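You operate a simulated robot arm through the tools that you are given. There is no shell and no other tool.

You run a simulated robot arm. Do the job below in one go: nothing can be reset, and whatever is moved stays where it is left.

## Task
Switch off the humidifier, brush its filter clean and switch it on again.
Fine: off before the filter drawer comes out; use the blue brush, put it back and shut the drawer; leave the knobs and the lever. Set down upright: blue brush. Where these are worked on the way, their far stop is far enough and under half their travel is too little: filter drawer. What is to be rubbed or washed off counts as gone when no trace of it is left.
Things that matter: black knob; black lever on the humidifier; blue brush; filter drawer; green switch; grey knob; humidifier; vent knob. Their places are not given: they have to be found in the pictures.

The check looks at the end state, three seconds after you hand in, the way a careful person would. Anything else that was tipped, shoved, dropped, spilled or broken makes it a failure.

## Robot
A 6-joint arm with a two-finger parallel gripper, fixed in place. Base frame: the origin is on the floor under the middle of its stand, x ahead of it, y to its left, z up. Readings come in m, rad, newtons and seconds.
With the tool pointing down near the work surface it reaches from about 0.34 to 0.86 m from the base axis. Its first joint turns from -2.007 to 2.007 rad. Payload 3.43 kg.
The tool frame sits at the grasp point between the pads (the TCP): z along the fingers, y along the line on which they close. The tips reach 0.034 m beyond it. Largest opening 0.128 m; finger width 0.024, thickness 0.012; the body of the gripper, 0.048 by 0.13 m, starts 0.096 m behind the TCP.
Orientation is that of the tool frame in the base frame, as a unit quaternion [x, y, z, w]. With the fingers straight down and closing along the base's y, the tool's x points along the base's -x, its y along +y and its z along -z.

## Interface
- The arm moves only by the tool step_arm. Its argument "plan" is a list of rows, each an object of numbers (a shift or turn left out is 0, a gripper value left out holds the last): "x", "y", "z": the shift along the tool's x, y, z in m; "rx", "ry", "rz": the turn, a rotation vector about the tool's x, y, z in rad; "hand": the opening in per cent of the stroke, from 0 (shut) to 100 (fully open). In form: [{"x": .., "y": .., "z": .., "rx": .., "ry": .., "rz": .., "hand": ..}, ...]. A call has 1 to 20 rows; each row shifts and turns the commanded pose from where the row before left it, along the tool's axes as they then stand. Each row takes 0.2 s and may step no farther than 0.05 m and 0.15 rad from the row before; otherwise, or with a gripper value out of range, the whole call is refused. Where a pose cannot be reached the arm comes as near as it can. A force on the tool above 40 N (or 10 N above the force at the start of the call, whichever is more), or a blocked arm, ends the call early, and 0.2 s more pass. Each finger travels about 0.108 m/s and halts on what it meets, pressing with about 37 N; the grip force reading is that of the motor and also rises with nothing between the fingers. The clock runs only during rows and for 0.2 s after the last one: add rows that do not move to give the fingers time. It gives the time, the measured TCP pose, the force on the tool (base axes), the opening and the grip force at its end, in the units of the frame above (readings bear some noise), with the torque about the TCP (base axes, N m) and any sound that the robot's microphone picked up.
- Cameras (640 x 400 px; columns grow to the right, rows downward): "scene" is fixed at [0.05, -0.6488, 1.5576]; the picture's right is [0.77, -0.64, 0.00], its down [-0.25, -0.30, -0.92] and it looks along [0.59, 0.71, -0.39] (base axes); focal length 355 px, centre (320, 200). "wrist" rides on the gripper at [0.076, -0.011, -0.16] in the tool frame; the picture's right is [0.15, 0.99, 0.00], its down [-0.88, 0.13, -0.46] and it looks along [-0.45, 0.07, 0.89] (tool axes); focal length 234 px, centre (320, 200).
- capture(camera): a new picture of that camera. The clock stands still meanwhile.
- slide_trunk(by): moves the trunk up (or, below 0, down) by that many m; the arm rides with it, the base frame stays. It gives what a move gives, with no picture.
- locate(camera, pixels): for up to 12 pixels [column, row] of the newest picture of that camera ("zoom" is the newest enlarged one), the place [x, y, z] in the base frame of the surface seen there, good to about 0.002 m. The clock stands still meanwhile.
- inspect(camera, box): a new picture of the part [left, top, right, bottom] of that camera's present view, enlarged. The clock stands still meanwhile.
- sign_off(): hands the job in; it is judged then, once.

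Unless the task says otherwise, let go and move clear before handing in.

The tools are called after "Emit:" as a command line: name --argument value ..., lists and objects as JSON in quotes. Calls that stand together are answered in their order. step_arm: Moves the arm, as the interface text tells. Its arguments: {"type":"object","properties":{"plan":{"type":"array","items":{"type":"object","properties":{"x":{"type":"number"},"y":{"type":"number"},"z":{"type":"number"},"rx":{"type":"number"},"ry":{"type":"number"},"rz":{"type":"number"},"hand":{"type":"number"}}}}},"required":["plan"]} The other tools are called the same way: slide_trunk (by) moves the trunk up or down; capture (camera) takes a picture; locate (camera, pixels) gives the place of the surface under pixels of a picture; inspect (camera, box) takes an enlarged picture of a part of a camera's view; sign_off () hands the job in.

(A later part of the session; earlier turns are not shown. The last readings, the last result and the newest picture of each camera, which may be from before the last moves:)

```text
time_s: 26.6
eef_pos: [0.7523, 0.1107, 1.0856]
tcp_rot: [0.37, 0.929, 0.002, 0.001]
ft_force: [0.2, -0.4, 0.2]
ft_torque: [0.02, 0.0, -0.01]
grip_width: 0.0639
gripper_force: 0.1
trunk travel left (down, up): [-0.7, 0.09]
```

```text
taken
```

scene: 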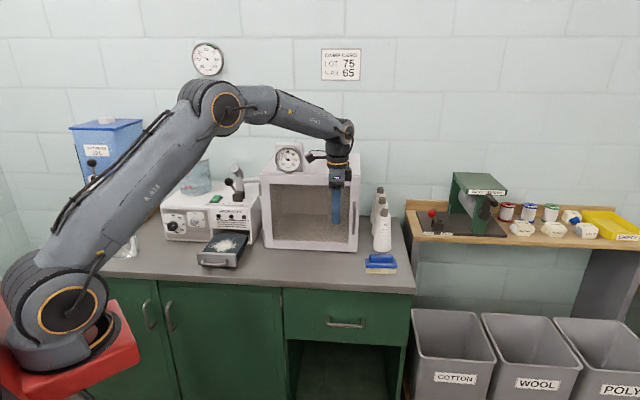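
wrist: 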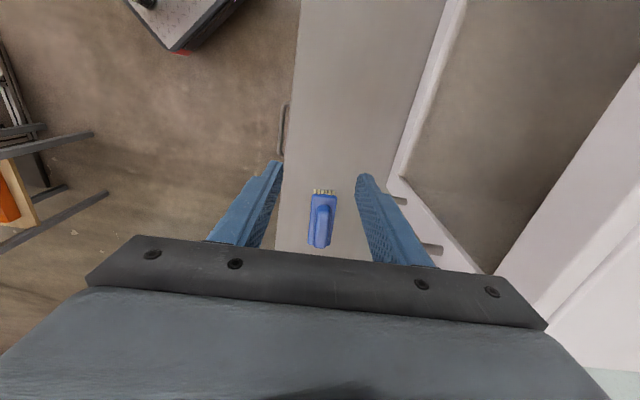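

The brush sits between the fingers in the wrist view at (321,220), long axis running up-down in the picture. I'll zoom and locate its outline, the bottle and box corner.

Emit:
inspect --camera "wrist" --box '[270, 170, 370, 260]'

Emit:
locate --camera "zoom" --pixels '[[285, 110], [385, 115], [275, 320], [370, 330], [305, 160], [360, 165], [285, 305], [345, 315], [325, 240], [300, 95], [370, 95], [330, 130]]'

Emit:
locate --camera "scene" --pixels '[[382, 238], [382, 213], [375, 205], [380, 188], [357, 248], [359, 180], [374, 240], [391, 240], [397, 290], [412, 285], [366, 268], [396, 268]]'

```text
4.44 times, centred on (320, 215) of wrist
```

zoom: 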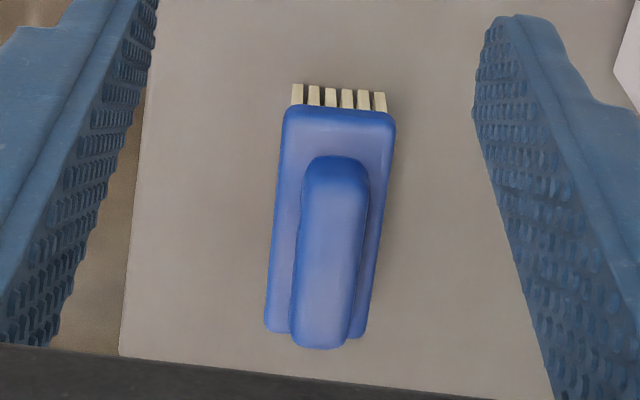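

```text
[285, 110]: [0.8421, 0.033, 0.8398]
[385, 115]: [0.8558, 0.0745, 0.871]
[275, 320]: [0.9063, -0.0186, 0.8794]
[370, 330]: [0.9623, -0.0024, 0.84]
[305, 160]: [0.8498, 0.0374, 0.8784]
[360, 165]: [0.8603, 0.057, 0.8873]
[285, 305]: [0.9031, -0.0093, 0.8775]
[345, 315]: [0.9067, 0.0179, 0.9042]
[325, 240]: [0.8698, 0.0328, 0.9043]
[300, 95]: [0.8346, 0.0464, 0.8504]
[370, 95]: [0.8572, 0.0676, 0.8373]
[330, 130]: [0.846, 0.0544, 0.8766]
```

```text
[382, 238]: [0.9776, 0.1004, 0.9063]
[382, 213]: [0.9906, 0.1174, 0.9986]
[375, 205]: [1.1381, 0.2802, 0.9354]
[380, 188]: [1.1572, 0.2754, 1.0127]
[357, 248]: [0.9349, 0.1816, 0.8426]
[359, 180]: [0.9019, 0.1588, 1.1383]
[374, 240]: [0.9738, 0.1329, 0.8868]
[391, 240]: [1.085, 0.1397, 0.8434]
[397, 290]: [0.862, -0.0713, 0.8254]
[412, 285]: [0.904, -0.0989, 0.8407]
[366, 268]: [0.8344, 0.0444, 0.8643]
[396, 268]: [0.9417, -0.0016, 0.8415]
```

The handle block is roughly 2.2 cm wide and 7 cm long on a plate about 9×3.5 cm. I'll take more points along the handle's middle and edges to get its centre and direction.

Emit:
locate --camera "zoom" --pixels '[[337, 175], [335, 200], [331, 230], [328, 260], [325, 290], [321, 330], [310, 230], [355, 230], [303, 290], [347, 290], [315, 190], [360, 190]]'

Emit:
inspect --camera "scene" --box '[360, 245, 404, 280]'

Emit:
locate --camera "zoom" --pixels '[[195, 100], [320, 100], [440, 100], [175, 135], [470, 140], [160, 230], [480, 235], [200, 190], [440, 190], [180, 280], [470, 285], [320, 170]]'

```text
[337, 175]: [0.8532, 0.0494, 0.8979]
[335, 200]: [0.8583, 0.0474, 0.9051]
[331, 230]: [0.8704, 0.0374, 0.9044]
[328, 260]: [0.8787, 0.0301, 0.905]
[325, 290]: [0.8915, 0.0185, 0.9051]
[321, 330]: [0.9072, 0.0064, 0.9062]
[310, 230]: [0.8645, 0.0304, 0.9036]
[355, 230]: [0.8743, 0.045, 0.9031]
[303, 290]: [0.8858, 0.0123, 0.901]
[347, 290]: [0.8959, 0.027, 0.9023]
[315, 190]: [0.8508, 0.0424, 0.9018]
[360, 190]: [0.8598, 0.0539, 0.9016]
```

```text
11.43 times, centred on (382, 262) of scene
```

zoom: 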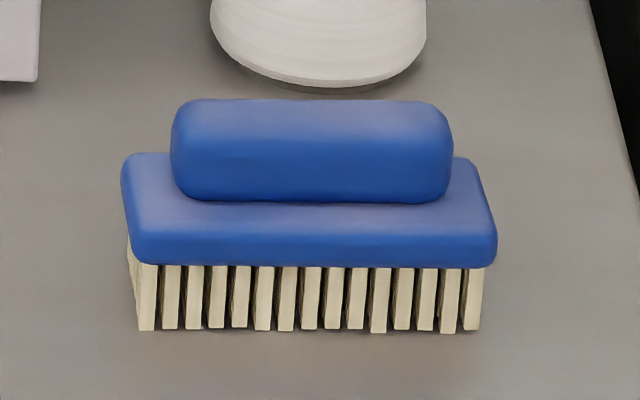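

```text
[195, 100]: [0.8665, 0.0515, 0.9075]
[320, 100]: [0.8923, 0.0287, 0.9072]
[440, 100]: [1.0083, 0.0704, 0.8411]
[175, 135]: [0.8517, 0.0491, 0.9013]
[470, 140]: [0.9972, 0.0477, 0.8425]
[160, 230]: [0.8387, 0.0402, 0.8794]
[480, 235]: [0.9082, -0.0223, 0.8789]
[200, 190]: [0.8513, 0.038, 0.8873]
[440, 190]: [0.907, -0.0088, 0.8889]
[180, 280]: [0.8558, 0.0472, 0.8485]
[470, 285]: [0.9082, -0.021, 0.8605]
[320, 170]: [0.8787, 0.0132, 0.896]
```

The handle centre is (0.886,0.023), its top z≈0.906, and its direction about -40.3°. I'll align the tool yaw, tilt it 20° outward along the brush's length, and move to a hover above the handle.

Emit:
step_arm --plan '[{"rz": -0.054}, {"ry": -0.117}, {"ry": -0.117}, {"ry": -0.117}, {"x": -0.0263, "y": 0.0049, "z": 0.0364}, {"x": -0.0263, "y": 0.0049, "z": 0.0364}, {"x": -0.0263, "y": 0.0049, "z": 0.0364}, {"x": -0.0263, "y": 0.0049, "z": 0.0364}, {}]'

Emit:
capture --camera "wrist"

Emit:
inspect --camera "scene" --box '[330, 190, 430, 290]'

```text
time_s: 28.6
eef_pos: [0.8798, 0.031, 0.9851]
tcp_rot: [0.341, 0.924, -0.058, 0.165]
ft_force: [-0.7, -0.5, 0.8]
ft_torque: [0.0, 0.0, 0.0]
grip_width: 0.0639
gripper_force: 0.1
trunk travel left (down, up): [-0.7, 0.09]
```

```text
taken
```

wrist: 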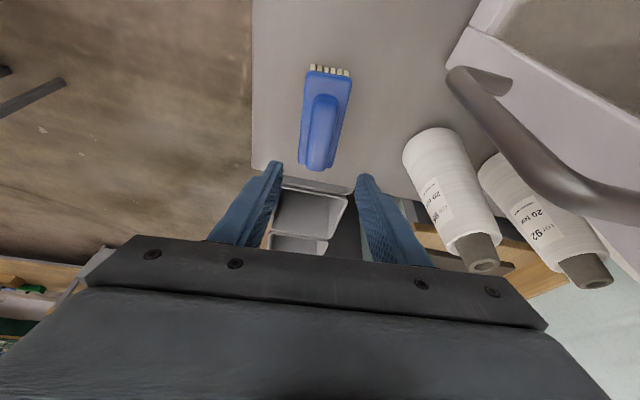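

```text
4.00 times, centred on (380, 240) of scene
```

zoom: 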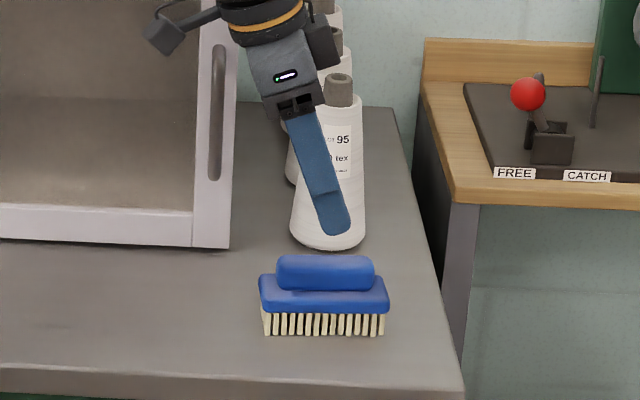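

The hover matches expectations: the handle centre projects to about (321,137). I'll descend straight down beside the handle to about 2 mm above the brush plate.

Emit:
step_arm --plan '[{"x": 0.0072, "y": -0.0008, "z": 0.0198, "hand": 40}, {"x": 0.0072, "y": -0.0008, "z": 0.0198}, {"x": 0.0036, "y": -0.0005, "z": 0.0099}, {"x": 0.0029, "y": -0.0004, "z": 0.0079}, {}]'

Emit:
inspect --camera "wrist" --box '[260, 100, 380, 220]'

Emit:
inspect --camera "scene" --box '[350, 220, 410, 280]'

```text
time_s: 29.8
eef_pos: [0.8787, 0.0289, 0.9221]
tcp_rot: [0.34, 0.924, -0.057, 0.165]
ft_force: [0.9, 0.5, 0.8]
ft_torque: [0.0, -0.04, 0.03]
grip_width: 0.0512
gripper_force: 0.0
trunk travel left (down, up): [-0.7, 0.09]
```

```text
3.33 times, centred on (320, 160) of wrist
```

zoom: 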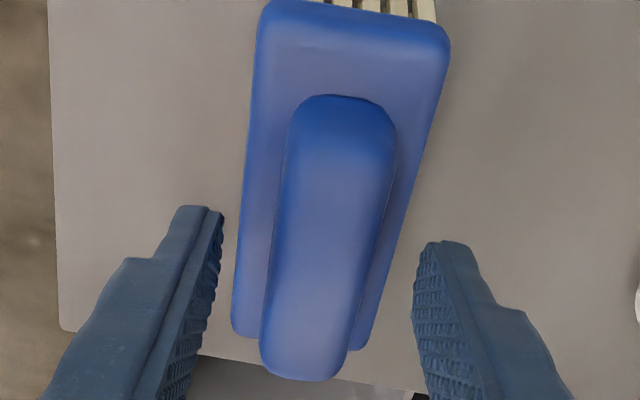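

```text
6.67 times, centred on (380, 250) of scene
```

zoom: 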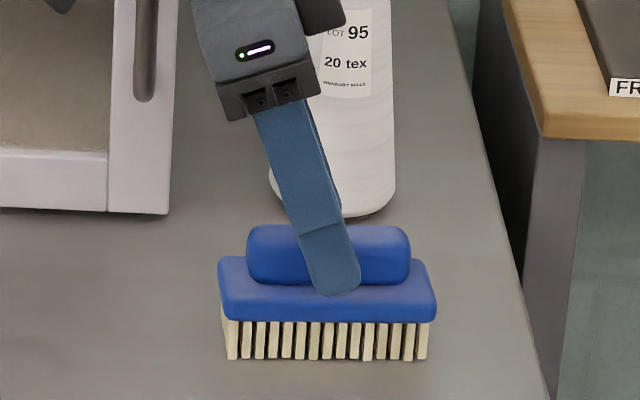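

The fingers straddle the handle at its middle, with no contact force. I'll close the gripper.

Emit:
step_arm --plan '[{"hand": 0}, {"hand": 0}, {"hand": 0}, {}]'

Emit:
inspect --camera "scene" --box '[350, 220, 410, 280]'

```text
time_s: 30.8
eef_pos: [0.8791, 0.0294, 0.9237]
tcp_rot: [0.34, 0.924, -0.057, 0.165]
ft_force: [-0.8, -0.2, 0.3]
ft_torque: [0.0, 0.01, -0.01]
grip_width: 0.0254
gripper_force: 36.4
trunk travel left (down, up): [-0.7, 0.09]
```

```text
6.67 times, centred on (380, 250) of scene
```

zoom: 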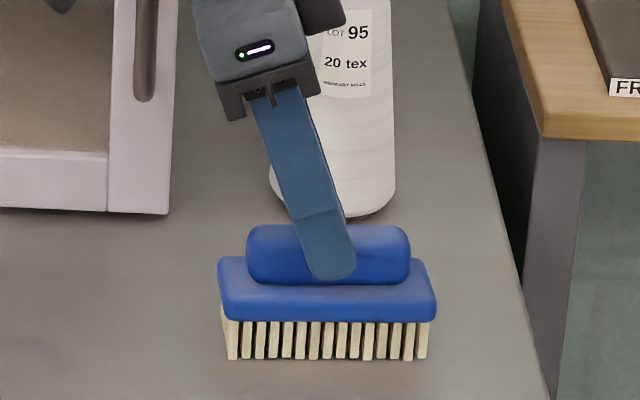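

The handle is gripped (width 0.0254, 36 N) with the brush unmoved. I'll lift straight up and check the brush hangs level.

Emit:
step_arm --plan '[{"x": -0.0034, "z": -0.0094}, {"x": -0.0069, "z": -0.0188}, {"x": -0.0103, "z": -0.0282}, {"x": -0.0137, "z": -0.0376}, {"x": -0.0137, "z": -0.0376}, {}]'

Emit:
inspect --camera "scene" --box '[330, 180, 430, 280]'

Emit:
capture --camera "wrist"

```text
time_s: 32.2
eef_pos: [0.8794, 0.0277, 1.0637]
tcp_rot: [0.341, 0.924, -0.057, 0.165]
ft_force: [0.3, -0.1, -1.8]
ft_torque: [-0.05, 0.01, -0.01]
grip_width: 0.0252
gripper_force: 37.2
trunk travel left (down, up): [-0.7, 0.09]
```

```text
4.00 times, centred on (380, 230) of scene
```

zoom: 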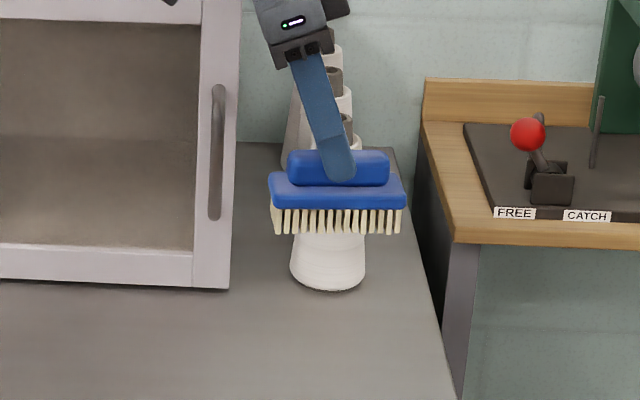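

```text
taken
```

wrist: 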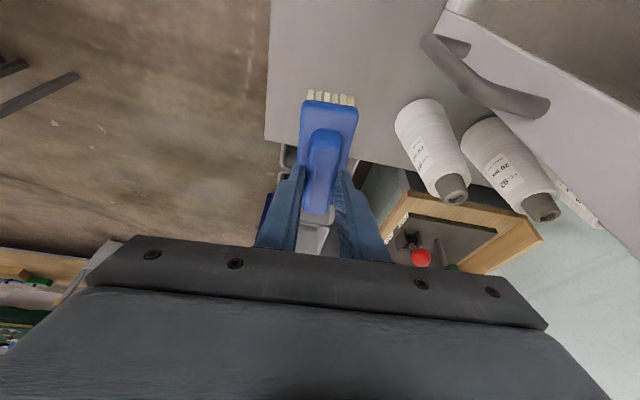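

The brush is held level. I'll carry it along in front of the box, keeping its orientation, to above the open drawer.

Emit:
step_arm --plan '[{"x": 0.02107, "y": 0.00126, "z": -0.00772}, {"x": 0.04214, "y": 0.00253, "z": -0.01543}, {"x": 0.04214, "y": 0.00253, "z": -0.01543}, {"x": 0.04214, "y": 0.00253, "z": -0.01543}, {"x": 0.04214, "y": 0.00253, "z": -0.01543}, {"x": 0.04214, "y": 0.00253, "z": -0.01543}, {"x": 0.04214, "y": 0.00253, "z": -0.01543}, {"x": 0.04214, "y": 0.00253, "z": -0.01543}, {"x": 0.04214, "y": 0.00253, "z": -0.01543}, {"x": 0.04214, "y": 0.00253, "z": -0.01543}, {"x": 0.04214, "y": 0.00253, "z": -0.01543}, {"x": 0.04214, "y": 0.00253, "z": -0.01543}, {"x": 0.02107, "y": 0.00126, "z": -0.00772}, {}]'

Emit:
capture --camera "scene"

```text
time_s: 35.2
eef_pos: [0.4885, 0.4014, 1.0648]
tcp_rot: [0.341, 0.924, -0.058, 0.165]
ft_force: [-0.3, -0.3, -1.3]
ft_torque: [-0.01, 0.0, -0.04]
grip_width: 0.0254
gripper_force: 37.2
trunk travel left (down, up): [-0.7, 0.09]
```

```text
taken
```

scene: 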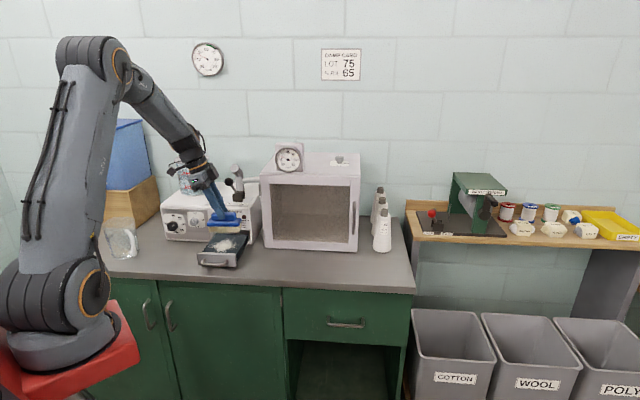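

The brush hangs over the drawer area. I'll turn it 86° about the vertical so its length runs along the drawer depth and the gripper leans away from the humidifier.

Emit:
step_arm --plan '[{"rx": -0.0471, "ry": 0.0007, "rz": -0.1285}, {"rx": -0.0471, "ry": 0.0007, "rz": -0.1285}, {"rx": -0.0471, "ry": 0.0007, "rz": -0.1285}, {"rx": -0.0471, "ry": 0.0007, "rz": -0.1285}, {"rx": -0.0471, "ry": 0.0007, "rz": -0.1285}, {"rx": -0.0471, "ry": 0.0007, "rz": -0.1285}, {"rx": -0.0471, "ry": 0.0007, "rz": -0.1285}, {"rx": -0.0471, "ry": 0.0007, "rz": -0.1285}, {"rx": -0.0471, "ry": 0.0007, "rz": -0.1285}, {"rx": -0.0471, "ry": 0.0007, "rz": -0.1285}, {"rx": -0.0471, "ry": 0.0007, "rz": -0.1285}, {}]'

Emit:
inspect --camera "scene" --box '[170, 170, 280, 280]'

Emit:
capture --camera "wrist"

```text
time_s: 37.8
eef_pos: [0.4867, 0.4006, 1.0652]
tcp_rot: [-0.383, 0.907, 0.071, 0.161]
ft_force: [1.0, 0.7, -1.3]
ft_torque: [0.01, 0.03, -0.01]
grip_width: 0.0252
gripper_force: 37.1
trunk travel left (down, up): [-0.7, 0.09]
```

```text
3.64 times, centred on (225, 225) of scene
```

zoom: 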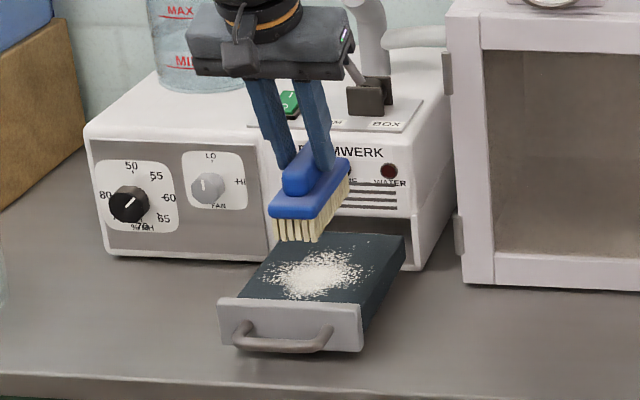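

```text
taken
```

wrist: 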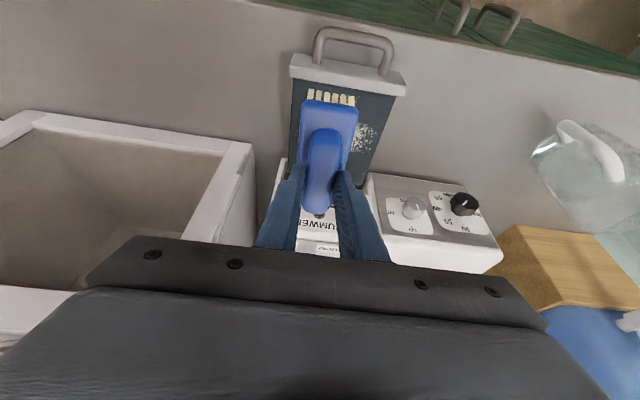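

The brush now points along the drawer depth. I'll lower it to about 1 cm above the right edge of the front part of the filter.

Emit:
step_arm --plan '[{"x": -0.0011, "y": -0.01, "z": 0.0288}, {"x": -0.0011, "y": -0.01, "z": 0.0288}, {"x": -0.0011, "y": -0.01, "z": 0.0288}, {}]'

Emit:
inspect --camera "scene" --box '[190, 200, 270, 280]'

Emit:
inspect --camera "wrist" --box '[230, 0, 420, 200]'

```text
time_s: 38.8
eef_pos: [0.531, 0.4035, 0.9836]
tcp_rot: [-0.382, 0.907, 0.071, 0.16]
ft_force: [0.1, 0.9, -0.4]
ft_torque: [-0.04, 0.01, 0.02]
grip_width: 0.0252
gripper_force: 37.0
trunk travel left (down, up): [-0.7, 0.09]
```

```text
5.00 times, centred on (230, 240) of scene
```

zoom: 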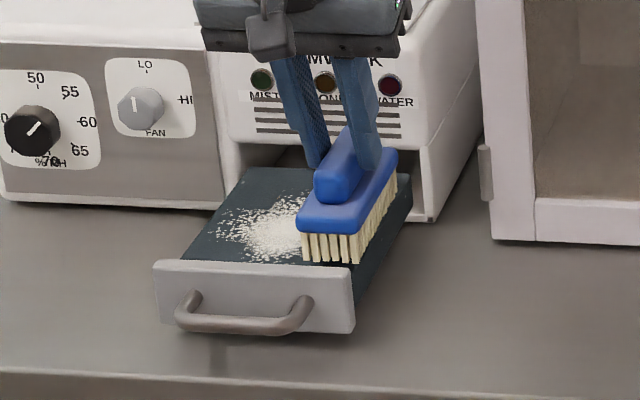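

```text
2.00 times, centred on (325, 100) of wrist
```

zoom: 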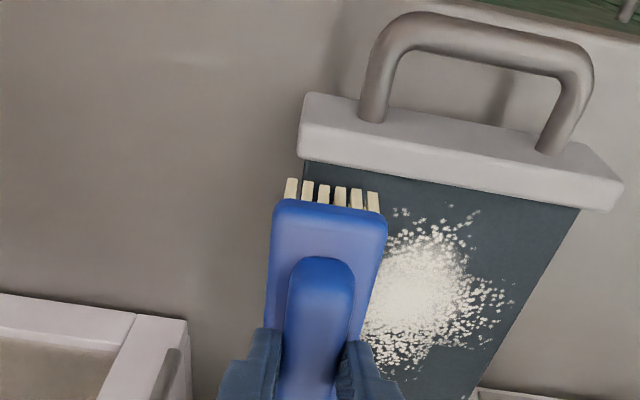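

The brush hovers about 1 cm over the filter's right side, clear of the front lip. I'll lower gently until contact.

Emit:
step_arm --plan '[{"x": 0.0021, "z": 0.0056}, {"x": 0.001, "z": 0.0028}, {"x": 0.0007, "z": 0.0019}, {}]'

```text
time_s: 39.8
eef_pos: [0.5305, 0.4042, 0.9731]
tcp_rot: [-0.382, 0.907, 0.071, 0.161]
ft_force: [-0.4, -1.2, 1.3]
ft_torque: [0.01, -0.09, 0.01]
grip_width: 0.0251
gripper_force: 36.5
trunk travel left (down, up): [-0.7, 0.09]
```

The force is just starting to change (+1.3 N versus about -1.3 N hanging), so contact is close. I'll lower another 2 mm.

Emit:
step_arm --plan '[{"x": 0.0004, "z": 0.0009}, {"x": 0.0004, "z": 0.0009}, {}]'

Emit:
inspect --camera "scene" --box '[190, 200, 270, 280]'

```text
time_s: 40.6
eef_pos: [0.5316, 0.4048, 0.9732]
tcp_rot: [-0.383, 0.907, 0.072, 0.162]
ft_force: [-4.4, -0.1, 24.2]
ft_torque: [-0.25, 0.29, -0.03]
grip_width: 0.0253
gripper_force: 36.3
trunk travel left (down, up): [-0.7, 0.09]
```

```text
5.00 times, centred on (230, 240) of scene
```

zoom: 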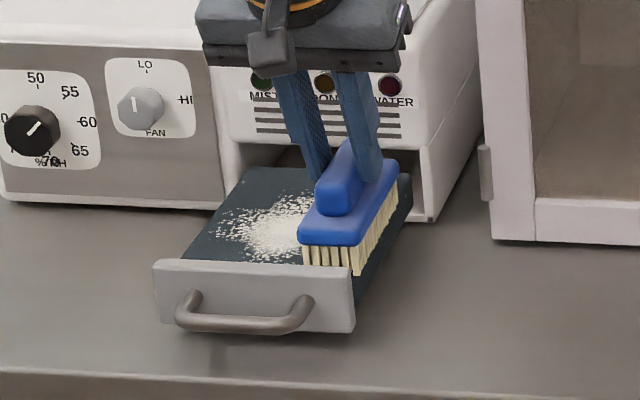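

Firm contact at 24 N; that's more than needed, so I'll ease up about 1 mm and sweep the brush leftwards across the filter.

Emit:
step_arm --plan '[{"x": -0.0003, "z": -0.0009}, {"y": 0.0187, "z": 0.0001}, {"y": 0.0187, "z": 0.0001}, {"y": 0.0187, "z": 0.0001}, {}]'

Emit:
inspect --camera "scene" --box '[190, 200, 270, 280]'

Emit:
inspect --camera "wrist" --box '[230, 0, 420, 200]'

```text
time_s: 41.8
eef_pos: [0.4915, 0.4436, 0.9725]
tcp_rot: [-0.383, 0.907, 0.071, 0.161]
ft_force: [4.2, -1.6, 18.1]
ft_torque: [0.08, -0.37, -0.16]
grip_width: 0.0252
gripper_force: 36.9
trunk travel left (down, up): [-0.7, 0.09]
```

```text
5.00 times, centred on (230, 240) of scene
```

zoom: 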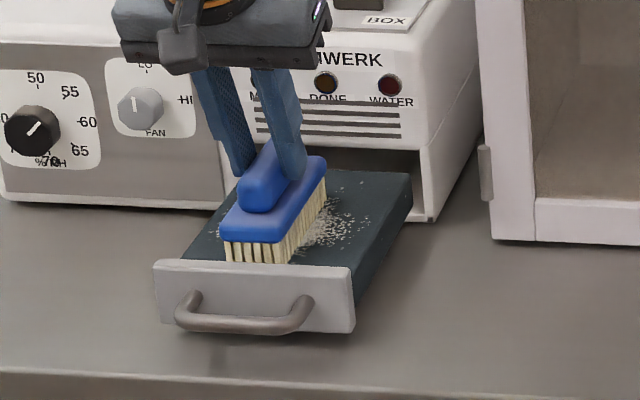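

```text
2.00 times, centred on (325, 100) of wrist
```

zoom: 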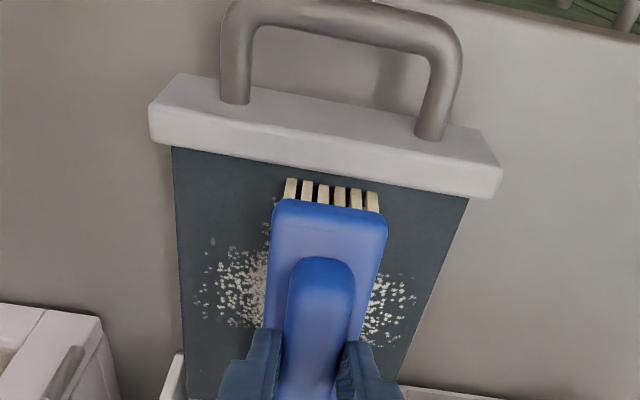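

The dust is thinning under the brush. I'll finish this stroke to the left and go back and forth across the front part.

Emit:
step_arm --plan '[{"y": 0.0187}, {"y": 0.0187}, {"y": 0.0187}, {"y": -0.0187}, {"y": -0.0187}, {"y": -0.0187}, {"y": -0.0187}, {"y": -0.0187}, {"y": -0.0187}, {"y": 0.0187}, {"y": 0.0187}, {"y": 0.0187}, {"y": 0.0187}, {"y": 0.0187}, {"y": 0.0187}, {}]'

Emit:
inspect --camera "scene" --box '[190, 200, 270, 280]'

Emit:
inspect --camera "wrist" --box '[230, 0, 420, 200]'

```text
time_s: 45.2
eef_pos: [0.4501, 0.4838, 0.9717]
tcp_rot: [-0.383, 0.907, 0.071, 0.16]
ft_force: [-0.3, -1.2, 6.5]
ft_torque: [0.18, -0.19, -0.02]
grip_width: 0.0254
gripper_force: 36.7
trunk travel left (down, up): [-0.7, 0.09]
```

```text
5.00 times, centred on (230, 240) of scene
```

zoom: 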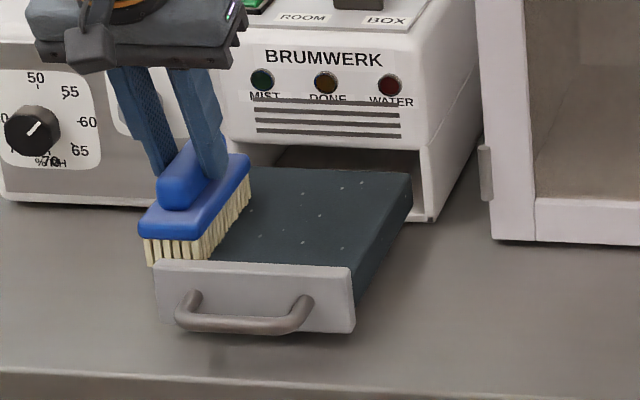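

```text
2.00 times, centred on (325, 100) of wrist
```

zoom: 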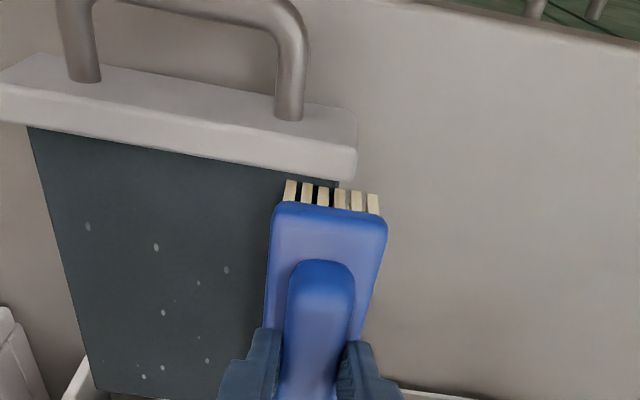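

Most dust is gone after these passes, leaving just a few specks. I'll lift slightly, shift about 4.8 cm toward the rear and brush the rear strip too.

Emit:
step_arm --plan '[{"x": -0.0021, "z": -0.0056}, {"x": -0.0225, "z": 0.0083}, {"x": -0.0225, "z": 0.0083}, {"x": 0.0021, "z": 0.0056}, {"x": 0.0003, "z": 0.0007}, {}]'

Emit:
inspect --camera "scene" --box '[190, 200, 270, 280]'

```text
time_s: 46.6
eef_pos: [0.4819, 0.5157, 0.9713]
tcp_rot: [-0.383, 0.907, 0.071, 0.16]
ft_force: [-13.1, -11.5, 12.9]
ft_torque: [-0.74, 0.6, -0.19]
grip_width: 0.0252
gripper_force: 36.5
trunk travel left (down, up): [-0.7, 0.09]
```

```text
5.00 times, centred on (230, 240) of scene
```

zoom: 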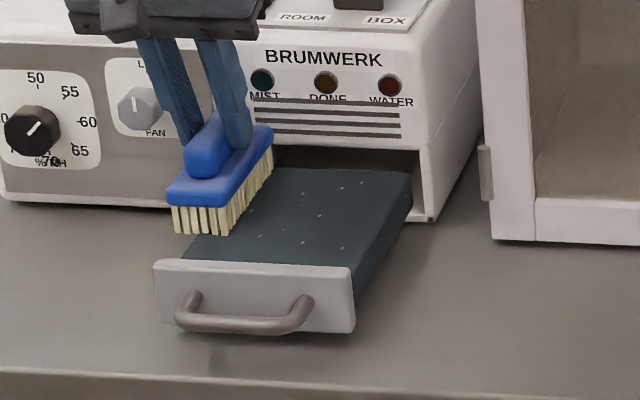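

There's a backward push of about 17 N: the brush end is touching the control panel edge. I'll back off 6 mm and also locate the remaining specks.

Emit:
step_arm --plan '[{"x": -0.0003, "z": -0.0009}, {"x": 0.0056, "z": -0.0021}, {"x": 0.0003, "z": 0.0007}, {}]'

Emit:
inspect --camera "scene" --box '[215, 225, 275, 265]'

```text
time_s: 47.6
eef_pos: [0.48, 0.5132, 0.9707]
tcp_rot: [-0.382, 0.907, 0.07, 0.161]
ft_force: [-0.6, 0.3, 0.1]
ft_torque: [-0.02, 0.01, 0.0]
grip_width: 0.0249
gripper_force: 37.0
trunk travel left (down, up): [-0.7, 0.09]
```

```text
10.00 times, centred on (245, 245) of scene
```

zoom: 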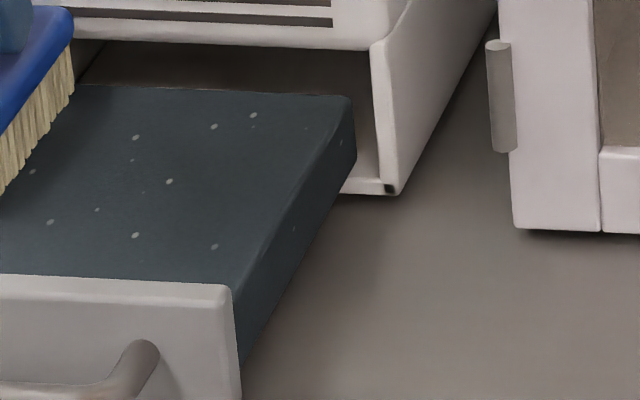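

Contact is now light and free of the panel. I'll locate the remaining specks to target them.

Emit:
locate --camera "zoom" --pixels '[[253, 115], [214, 127], [136, 137], [169, 181], [135, 235], [50, 222], [32, 171], [214, 247], [97, 210], [340, 143], [294, 229], [305, 127]]'

Emit:
inspect --camera "scene" --box '[230, 225, 260, 255]'

Emit:
inspect --camera "wrist" --box '[180, 40, 320, 220]'

```text
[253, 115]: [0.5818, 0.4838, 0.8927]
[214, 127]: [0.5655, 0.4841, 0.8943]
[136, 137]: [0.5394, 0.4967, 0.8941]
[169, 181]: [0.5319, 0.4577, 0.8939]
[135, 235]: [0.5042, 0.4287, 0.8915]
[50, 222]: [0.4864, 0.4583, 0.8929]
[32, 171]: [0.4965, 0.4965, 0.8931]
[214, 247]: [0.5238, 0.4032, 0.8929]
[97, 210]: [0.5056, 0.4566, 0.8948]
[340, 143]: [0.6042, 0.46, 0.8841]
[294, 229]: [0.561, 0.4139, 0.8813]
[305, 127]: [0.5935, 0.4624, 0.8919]
```

```text
13.33 times, centred on (245, 240) of scene
```

zoom: 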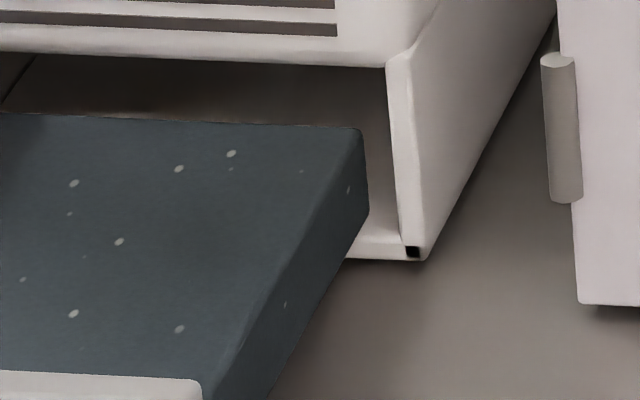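

```text
2.22 times, centred on (250, 130) of wrist
```

zoom: 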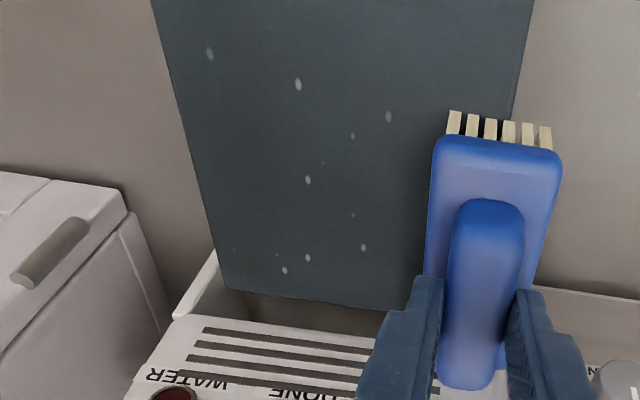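

Several tiny pale dots remain, some inside the already-brushed strip and a couple on the block's side, so they may be texture, but I'll brush further to find out. I'll sweep the rear strip back and forth.

Emit:
step_arm --plan '[{"x": 0.0003, "z": 0.0008}, {"y": -0.0187, "z": -0.0001}, {"y": -0.0187, "z": -0.0001}, {"y": -0.0187, "z": -0.0001}, {}]'

```text
time_s: 48.8
eef_pos: [0.5197, 0.4727, 0.9717]
tcp_rot: [-0.382, 0.907, 0.071, 0.162]
ft_force: [-2.4, 2.0, 16.8]
ft_torque: [-0.35, 0.35, -0.06]
grip_width: 0.0252
gripper_force: 37.0
trunk travel left (down, up): [-0.7, 0.09]
```

Good contact at about 17 N with no panel push. I'll continue the passes over the rear strip.

Emit:
step_arm --plan '[{"y": -0.0187, "z": -0.0002}, {"y": -0.0187, "z": -0.0002}, {"y": -0.0187, "z": -0.0002}, {"y": 0.0187, "z": 0.0002}, {"y": 0.0187, "z": 0.0002}, {"y": 0.0187, "z": 0.0002}, {"y": 0.0187}, {"y": 0.0187}, {"y": -0.0187}, {"y": -0.0187}, {"y": -0.0187, "z": -0.0002}, {"y": -0.0187, "z": -0.0002}, {"y": -0.0187, "z": -0.0002}, {}]'

Emit:
inspect --camera "wrist" --box '[250, 20, 450, 220]'

Emit:
inspect --camera "scene" --box '[195, 220, 265, 270]'

```text
time_s: 51.8
eef_pos: [0.5621, 0.433, 0.9709]
tcp_rot: [-0.383, 0.907, 0.07, 0.161]
ft_force: [0.0, -0.2, 2.8]
ft_torque: [0.04, -0.22, -0.05]
grip_width: 0.0252
gripper_force: 37.3
trunk travel left (down, up): [-0.7, 0.09]
```

```text
2.00 times, centred on (350, 120) of wrist
```

zoom: 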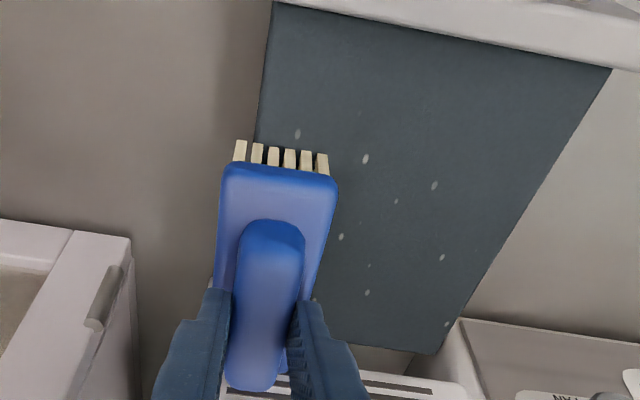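

```text
8.00 times, centred on (230, 245) of scene
```

zoom: 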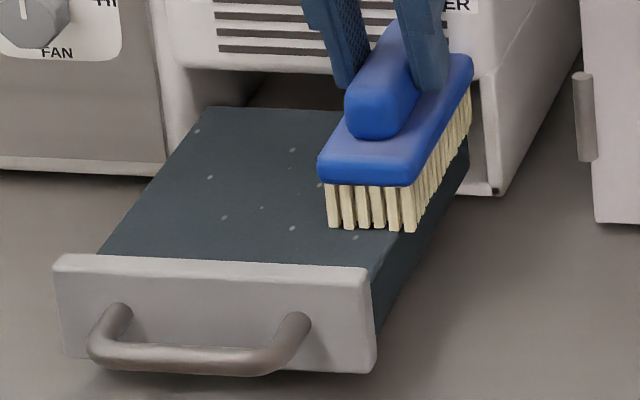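

The pale dots look unchanged after many passes, in a regular scatter. I'll lift the brush, shift it left, and compare the same close-up as before.

Emit:
step_arm --plan '[{"x": -0.0035, "z": -0.0094}, {"y": 0.035, "x": 0.018, "z": -0.0066}, {"y": 0.035, "x": 0.018, "z": -0.0066}, {"y": 0.035}, {}]'

Emit:
inspect --camera "scene" --box '[230, 225, 260, 255]'

Emit:
inspect --camera "wrist" --box '[180, 40, 320, 220]'

```text
time_s: 53.0
eef_pos: [0.4571, 0.4814, 0.9805]
tcp_rot: [-0.383, 0.907, 0.071, 0.16]
ft_force: [-0.4, 0.7, -1.6]
ft_torque: [-0.04, 0.03, 0.02]
grip_width: 0.0251
gripper_force: 37.3
trunk travel left (down, up): [-0.7, 0.09]
```

```text
13.33 times, centred on (245, 240) of scene
```

zoom: 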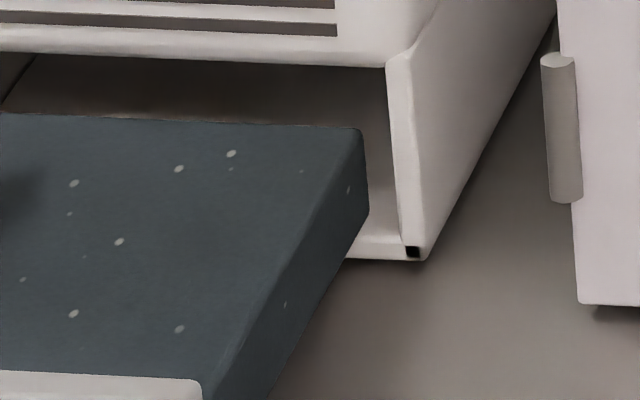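

```text
2.22 times, centred on (250, 130) of wrist
```

zoom: 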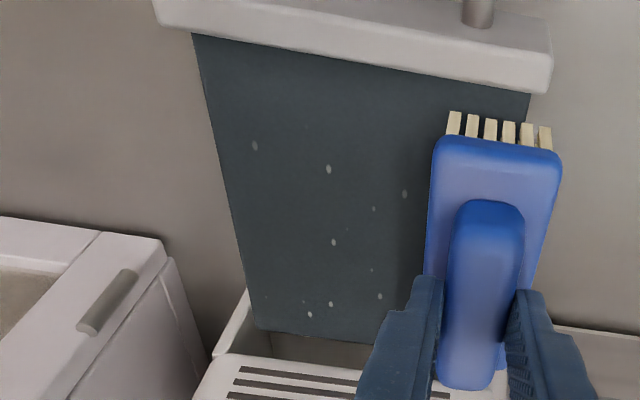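

The dots are identical in place and brightness, including ones on the block's side face, so they look like the material's own texture. To be thorough I'll still make another full set of passes over the front strip.

Emit:
step_arm --plan '[{"x": 0.0047, "z": -0.0017}, {"x": 0.0025, "z": 0.0066}, {"x": 0.0012, "z": 0.0034}, {"y": -0.018, "z": -0.0001}, {"y": -0.018, "z": -0.0001}, {"y": -0.018, "z": -0.0001}, {}]'

```text
time_s: 54.6
eef_pos: [0.4942, 0.4386, 0.9711]
tcp_rot: [-0.382, 0.907, 0.071, 0.162]
ft_force: [-1.9, 3.0, 13.6]
ft_torque: [-0.23, 0.16, 0.03]
grip_width: 0.0253
gripper_force: 36.9
trunk travel left (down, up): [-0.7, 0.09]
```

The brush is pressing at about 14 N on the front strip. I'll run several full passes across it.

Emit:
step_arm --plan '[{"y": -0.018, "z": -0.0001}, {"y": -0.018, "z": -0.0001}, {"y": -0.018, "z": -0.0001}, {"y": 0.018, "z": 0.0001}, {"y": 0.018, "z": 0.0001}, {"y": 0.018, "z": 0.0001}, {"y": 0.018}, {"y": 0.018}, {"y": 0.018}, {"y": 0.01}, {"y": -0.018}, {"y": -0.018}, {"y": -0.018}, {"y": -0.018}, {"y": -0.018}, {"y": -0.018}, {}]'

Emit:
inspect --camera "wrist" --box '[250, 0, 450, 200]'

Emit:
inspect --camera "scene" --box '[195, 220, 265, 270]'

```text
time_s: 58.2
eef_pos: [0.524, 0.4068, 0.9717]
tcp_rot: [-0.383, 0.907, 0.071, 0.16]
ft_force: [-0.6, 0.7, 11.2]
ft_torque: [0.06, -0.28, 0.03]
grip_width: 0.0253
gripper_force: 36.7
trunk travel left (down, up): [-0.7, 0.09]
```

```text
2.00 times, centred on (350, 100) of wrist
```

zoom: 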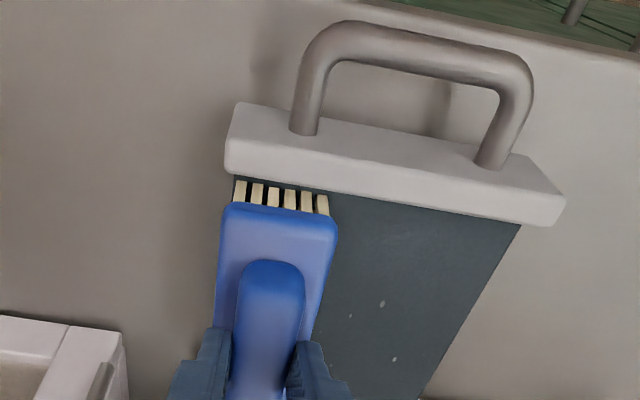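

```text
8.00 times, centred on (230, 245) of scene
```

zoom: 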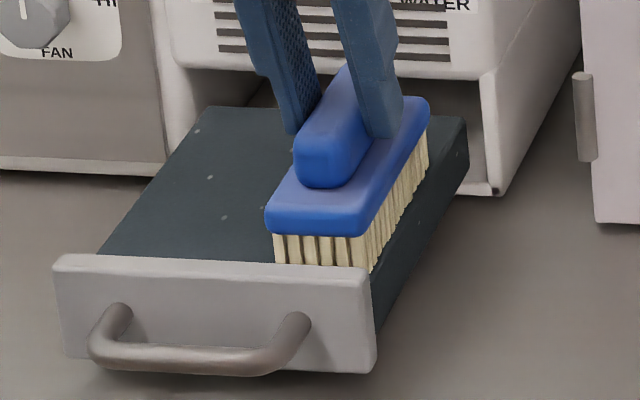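

Coverage is complete and only the same texture-like dots show. As a final test I'll scrub harder and back and forth right over a couple of these dots.

Emit:
step_arm --plan '[{"x": 0.0003, "z": 0.0008}, {"y": 0.02}, {"y": 0.02}, {"y": -0.02}, {"y": 0.02}, {"y": -0.02}, {"y": 0.02}, {"y": -0.02}, {"y": 0.02}, {"y": 0.02}, {"y": -0.02}, {"y": 0.02}, {"y": -0.02}, {"y": 0.02}, {"y": 0.02}, {}]'

Emit:
step_arm --plan '[{"x": -0.0035, "z": -0.0094}, {"x": -0.0104, "z": -0.0282}, {"x": -0.0173, "z": -0.0469}, {"x": 0.03, "z": -0.011}, {"x": 0.03, "z": -0.011}, {}]'

Emit:
inspect --camera "scene" --box '[215, 225, 265, 260]'

Emit:
inspect --camera "scene" --box '[195, 220, 265, 270]'

Emit:
capture --camera "wrist"

```text
time_s: 61.6
eef_pos: [0.4677, 0.463, 0.9699]
tcp_rot: [-0.384, 0.907, 0.07, 0.161]
ft_force: [2.9, -3.1, 24.7]
ft_torque: [0.19, -0.57, -0.06]
grip_width: 0.0254
gripper_force: 36.8
trunk travel left (down, up): [-0.7, 0.09]
```

```text
time_s: 63.0
eef_pos: [0.4211, 0.4168, 1.0596]
tcp_rot: [-0.383, 0.907, 0.071, 0.16]
ft_force: [-0.2, 0.4, -1.1]
ft_torque: [0.02, 0.0, 0.0]
grip_width: 0.0253
gripper_force: 36.7
trunk travel left (down, up): [-0.7, 0.09]
```

```text
11.43 times, centred on (240, 242) of scene
```

zoom: 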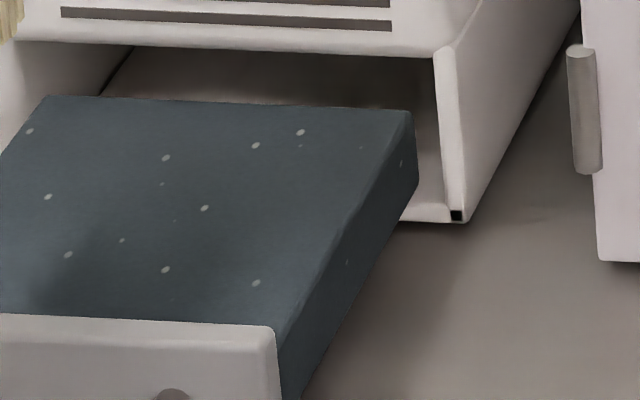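

```text
8.00 times, centred on (230, 245) of scene
```

zoom: 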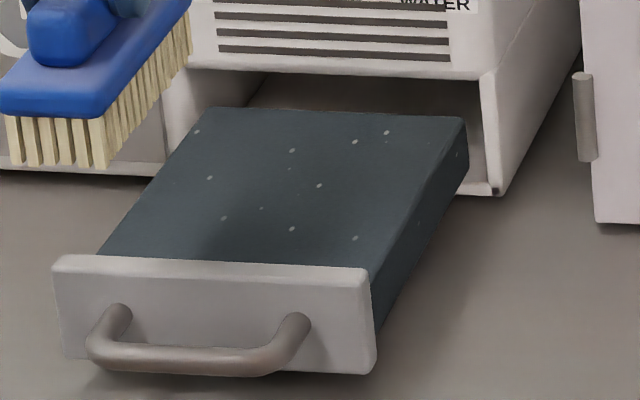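

```text
taken
```

wrist: 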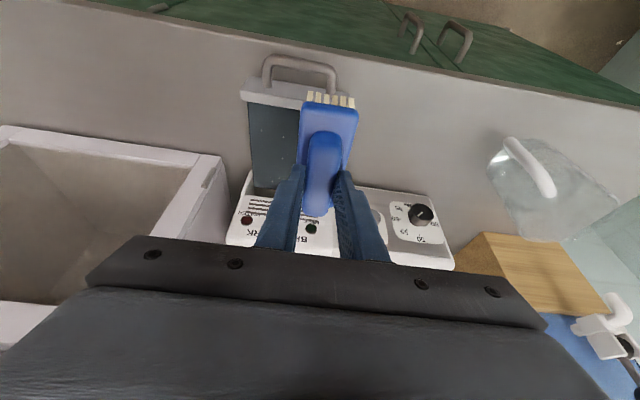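

Nine tiny dots remain, exactly as before, even after hard scrubbing. I'll look at one at maximum zoom to judge whether it's dust or just a fleck in the filter material.

Emit:
inspect --camera "scene" --box '[228, 232, 244, 242]'

Emit:
inspect --camera "wrist" --box '[240, 95, 310, 195]'

Emit:
inspect --camera "scene" --box '[240, 235, 260, 262]'

```text
16.00 times, centred on (236, 237) of scene
```

zoom: 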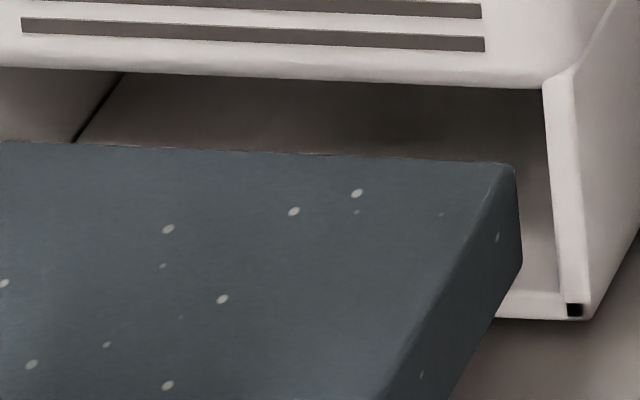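

```text
4.00 times, centred on (275, 145) of wrist
```

zoom: 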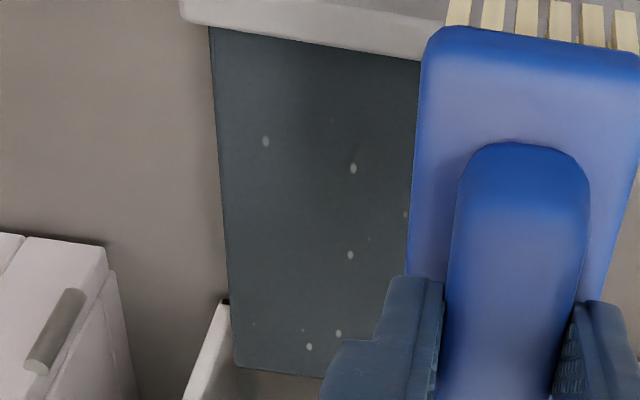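

```text
14.81 times, centred on (250, 248) of scene
```

zoom: 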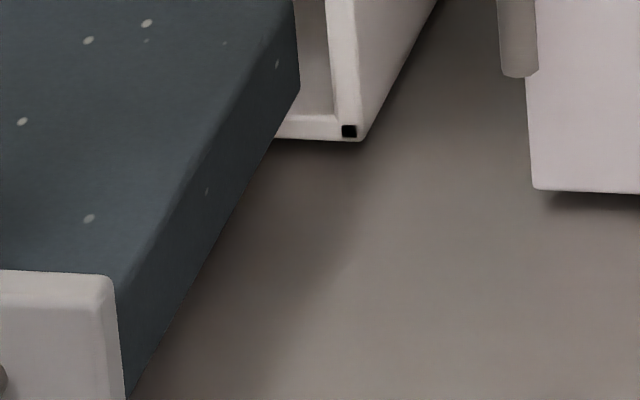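

The leftover dots are smooth, faint flecks also found on the block's side, matching a material pattern and not the shard-like dust, which is all gone. I'll now return the brush: rotate it back first.

Emit:
step_arm --plan '[{"rx": 0.0471, "ry": -0.0007, "rz": 0.1285}, {"rx": 0.0471, "ry": -0.0007, "rz": 0.1285}, {"rx": 0.0471, "ry": -0.0007, "rz": 0.1285}, {"rx": 0.0471, "ry": -0.0007, "rz": 0.1285}, {"rx": 0.0471, "ry": -0.0007, "rz": 0.1285}, {"rx": 0.0471, "ry": -0.0007, "rz": 0.1285}, {"rx": 0.0471, "ry": -0.0007, "rz": 0.1285}, {"rx": 0.0471, "ry": -0.0007, "rz": 0.1285}, {"rx": 0.0471, "ry": -0.0007, "rz": 0.1285}, {"rx": 0.0471, "ry": -0.0007, "rz": 0.1285}, {"rx": 0.0471, "ry": -0.0007, "rz": 0.1285}, {}]'

Emit:
capture --camera "scene"

Emit:
inspect --camera "scene" --box '[190, 220, 250, 260]'

```text
time_s: 65.6
eef_pos: [0.4241, 0.4165, 1.0606]
tcp_rot: [0.341, 0.924, -0.057, 0.164]
ft_force: [0.6, 0.2, -1.4]
ft_torque: [0.0, 0.02, 0.01]
grip_width: 0.0252
gripper_force: 36.8
trunk travel left (down, up): [-0.7, 0.09]
```

```text
taken
```

scene: 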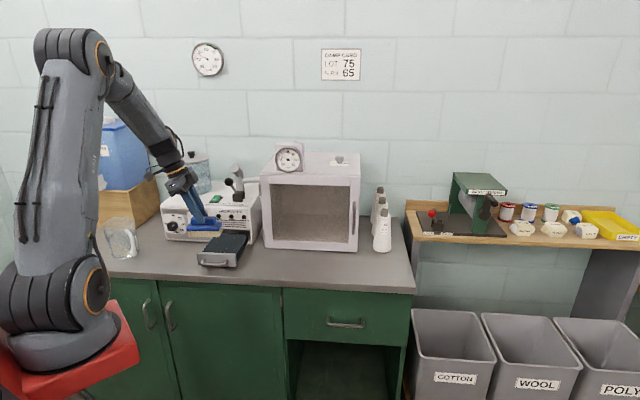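

```text
10.00 times, centred on (220, 240) of scene
```

zoom: 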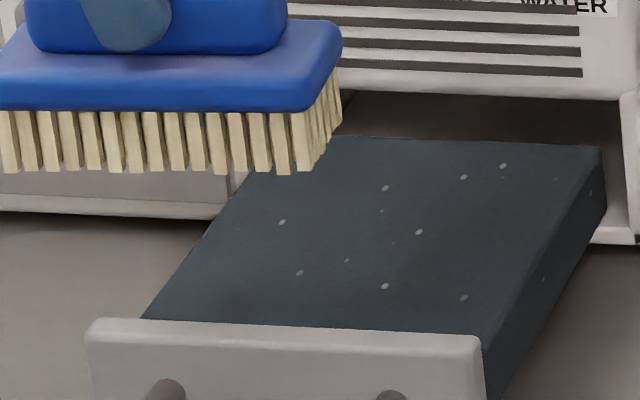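

The filter is clean and the brush is back in its pick-up orientation. I'll carry it back along the front of the box to above its original spot.

Emit:
step_arm --plan '[{"x": -0.0201, "z": 0.00735}, {"x": -0.0401, "z": 0.0147}, {"x": -0.0401, "z": 0.0147}, {"x": -0.0401, "z": 0.0147}, {"x": -0.0401, "z": 0.0147}, {"x": -0.0401, "z": 0.0147}, {"x": -0.0401, "z": 0.0147}, {"x": -0.0401, "z": 0.0147}, {"x": -0.0401, "z": 0.0147}, {"x": -0.0401, "z": 0.0147}, {"x": -0.0401, "z": 0.0147}, {"x": -0.0401, "z": 0.0147}, {"x": -0.0401, "z": 0.0147}, {"x": -0.0401, "z": 0.0147}, {"x": -0.0201, "y": 0.0008, "z": 0.00735}, {}]'

Emit:
inspect --camera "scene" --box '[330, 180, 430, 280]'

```text
time_s: 69.0
eef_pos: [0.8787, 0.0306, 1.0621]
tcp_rot: [0.34, 0.924, -0.058, 0.165]
ft_force: [0.3, -0.3, -2.1]
ft_torque: [-0.01, -0.02, 0.01]
grip_width: 0.0251
gripper_force: 36.5
trunk travel left (down, up): [-0.7, 0.09]
```

```text
4.00 times, centred on (380, 230) of scene
```

zoom: 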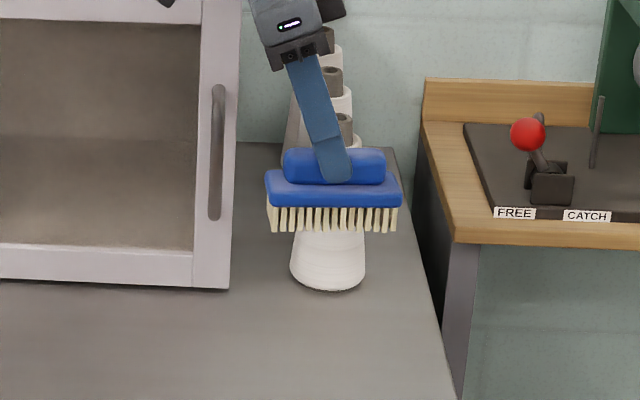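

The brush is over its original spot. I'll lower it most of the way and then the last centimetre gently.

Emit:
step_arm --plan '[{"x": 0.0138, "y": -0.001, "z": 0.0376}, {"x": 0.0138, "z": 0.0376}, {"x": 0.0138, "z": 0.0376}, {"x": 0.0034, "z": 0.0094}, {"x": 0.0014, "z": 0.0038}, {}]'

```text
time_s: 70.4
eef_pos: [0.8785, 0.031, 0.9264]
tcp_rot: [0.341, 0.924, -0.058, 0.165]
ft_force: [0.1, 0.3, -0.6]
ft_torque: [0.01, 0.0, -0.01]
grip_width: 0.0251
gripper_force: 37.4
trunk travel left (down, up): [-0.7, 0.09]
```

Emit:
step_arm --plan '[{"x": 0.0005, "z": 0.0014}, {"x": 0.0005, "z": 0.0014}, {}]'

Emit:
inspect --camera "scene" --box '[360, 245, 404, 280]'

```text
time_s: 71.2
eef_pos: [0.8791, 0.031, 0.923]
tcp_rot: [0.34, 0.924, -0.057, 0.165]
ft_force: [0.1, 0.2, -0.3]
ft_torque: [0.01, 0.03, -0.01]
grip_width: 0.025
gripper_force: 37.0
trunk travel left (down, up): [-0.7, 0.09]
```

```text
11.43 times, centred on (382, 262) of scene
```

zoom: 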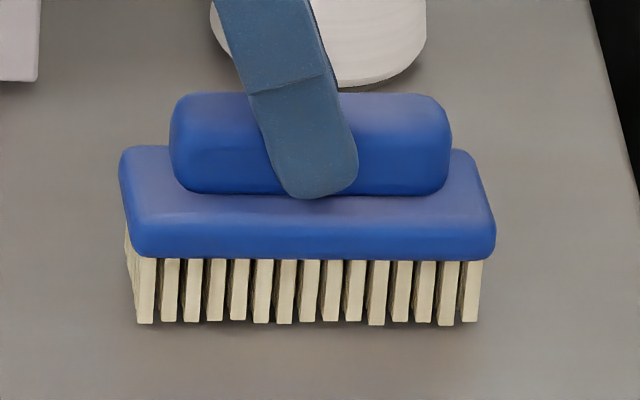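

The brush is almost in its original position, still about 1–2 mm above the table. I'll lower slightly more until contact.

Emit:
step_arm --plan '[{"x": 0.0004, "y": -0.001, "z": 0.0009}, {"x": 0.0004, "z": 0.0009}, {}]'

```text
time_s: 72.0
eef_pos: [0.8779, 0.0297, 0.9201]
tcp_rot: [0.341, 0.924, -0.057, 0.166]
ft_force: [0.9, 0.2, -1.5]
ft_torque: [0.01, 0.02, 0.0]
grip_width: 0.0249
gripper_force: 37.2
trunk travel left (down, up): [-0.7, 0.09]
```

Still hanging freely, so the brush slid up slightly in the grip while scrubbing. I'll continue lowering in 1 mm steps.

Emit:
step_arm --plan '[{"x": 0.0004, "z": 0.0009}, {"x": 0.0004, "z": 0.0009}, {}]'

Emit:
inspect --camera "scene" --box '[360, 245, 404, 280]'

```text
time_s: 72.8
eef_pos: [0.8781, 0.0294, 0.9217]
tcp_rot: [0.341, 0.924, -0.058, 0.166]
ft_force: [-1.0, 0.5, 7.9]
ft_torque: [-0.39, -0.15, -0.07]
grip_width: 0.0251
gripper_force: 37.2
trunk travel left (down, up): [-0.7, 0.09]
```

```text
11.43 times, centred on (382, 262) of scene
```

zoom: 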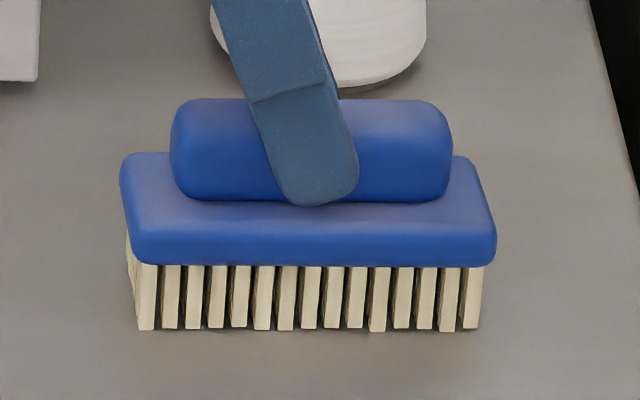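

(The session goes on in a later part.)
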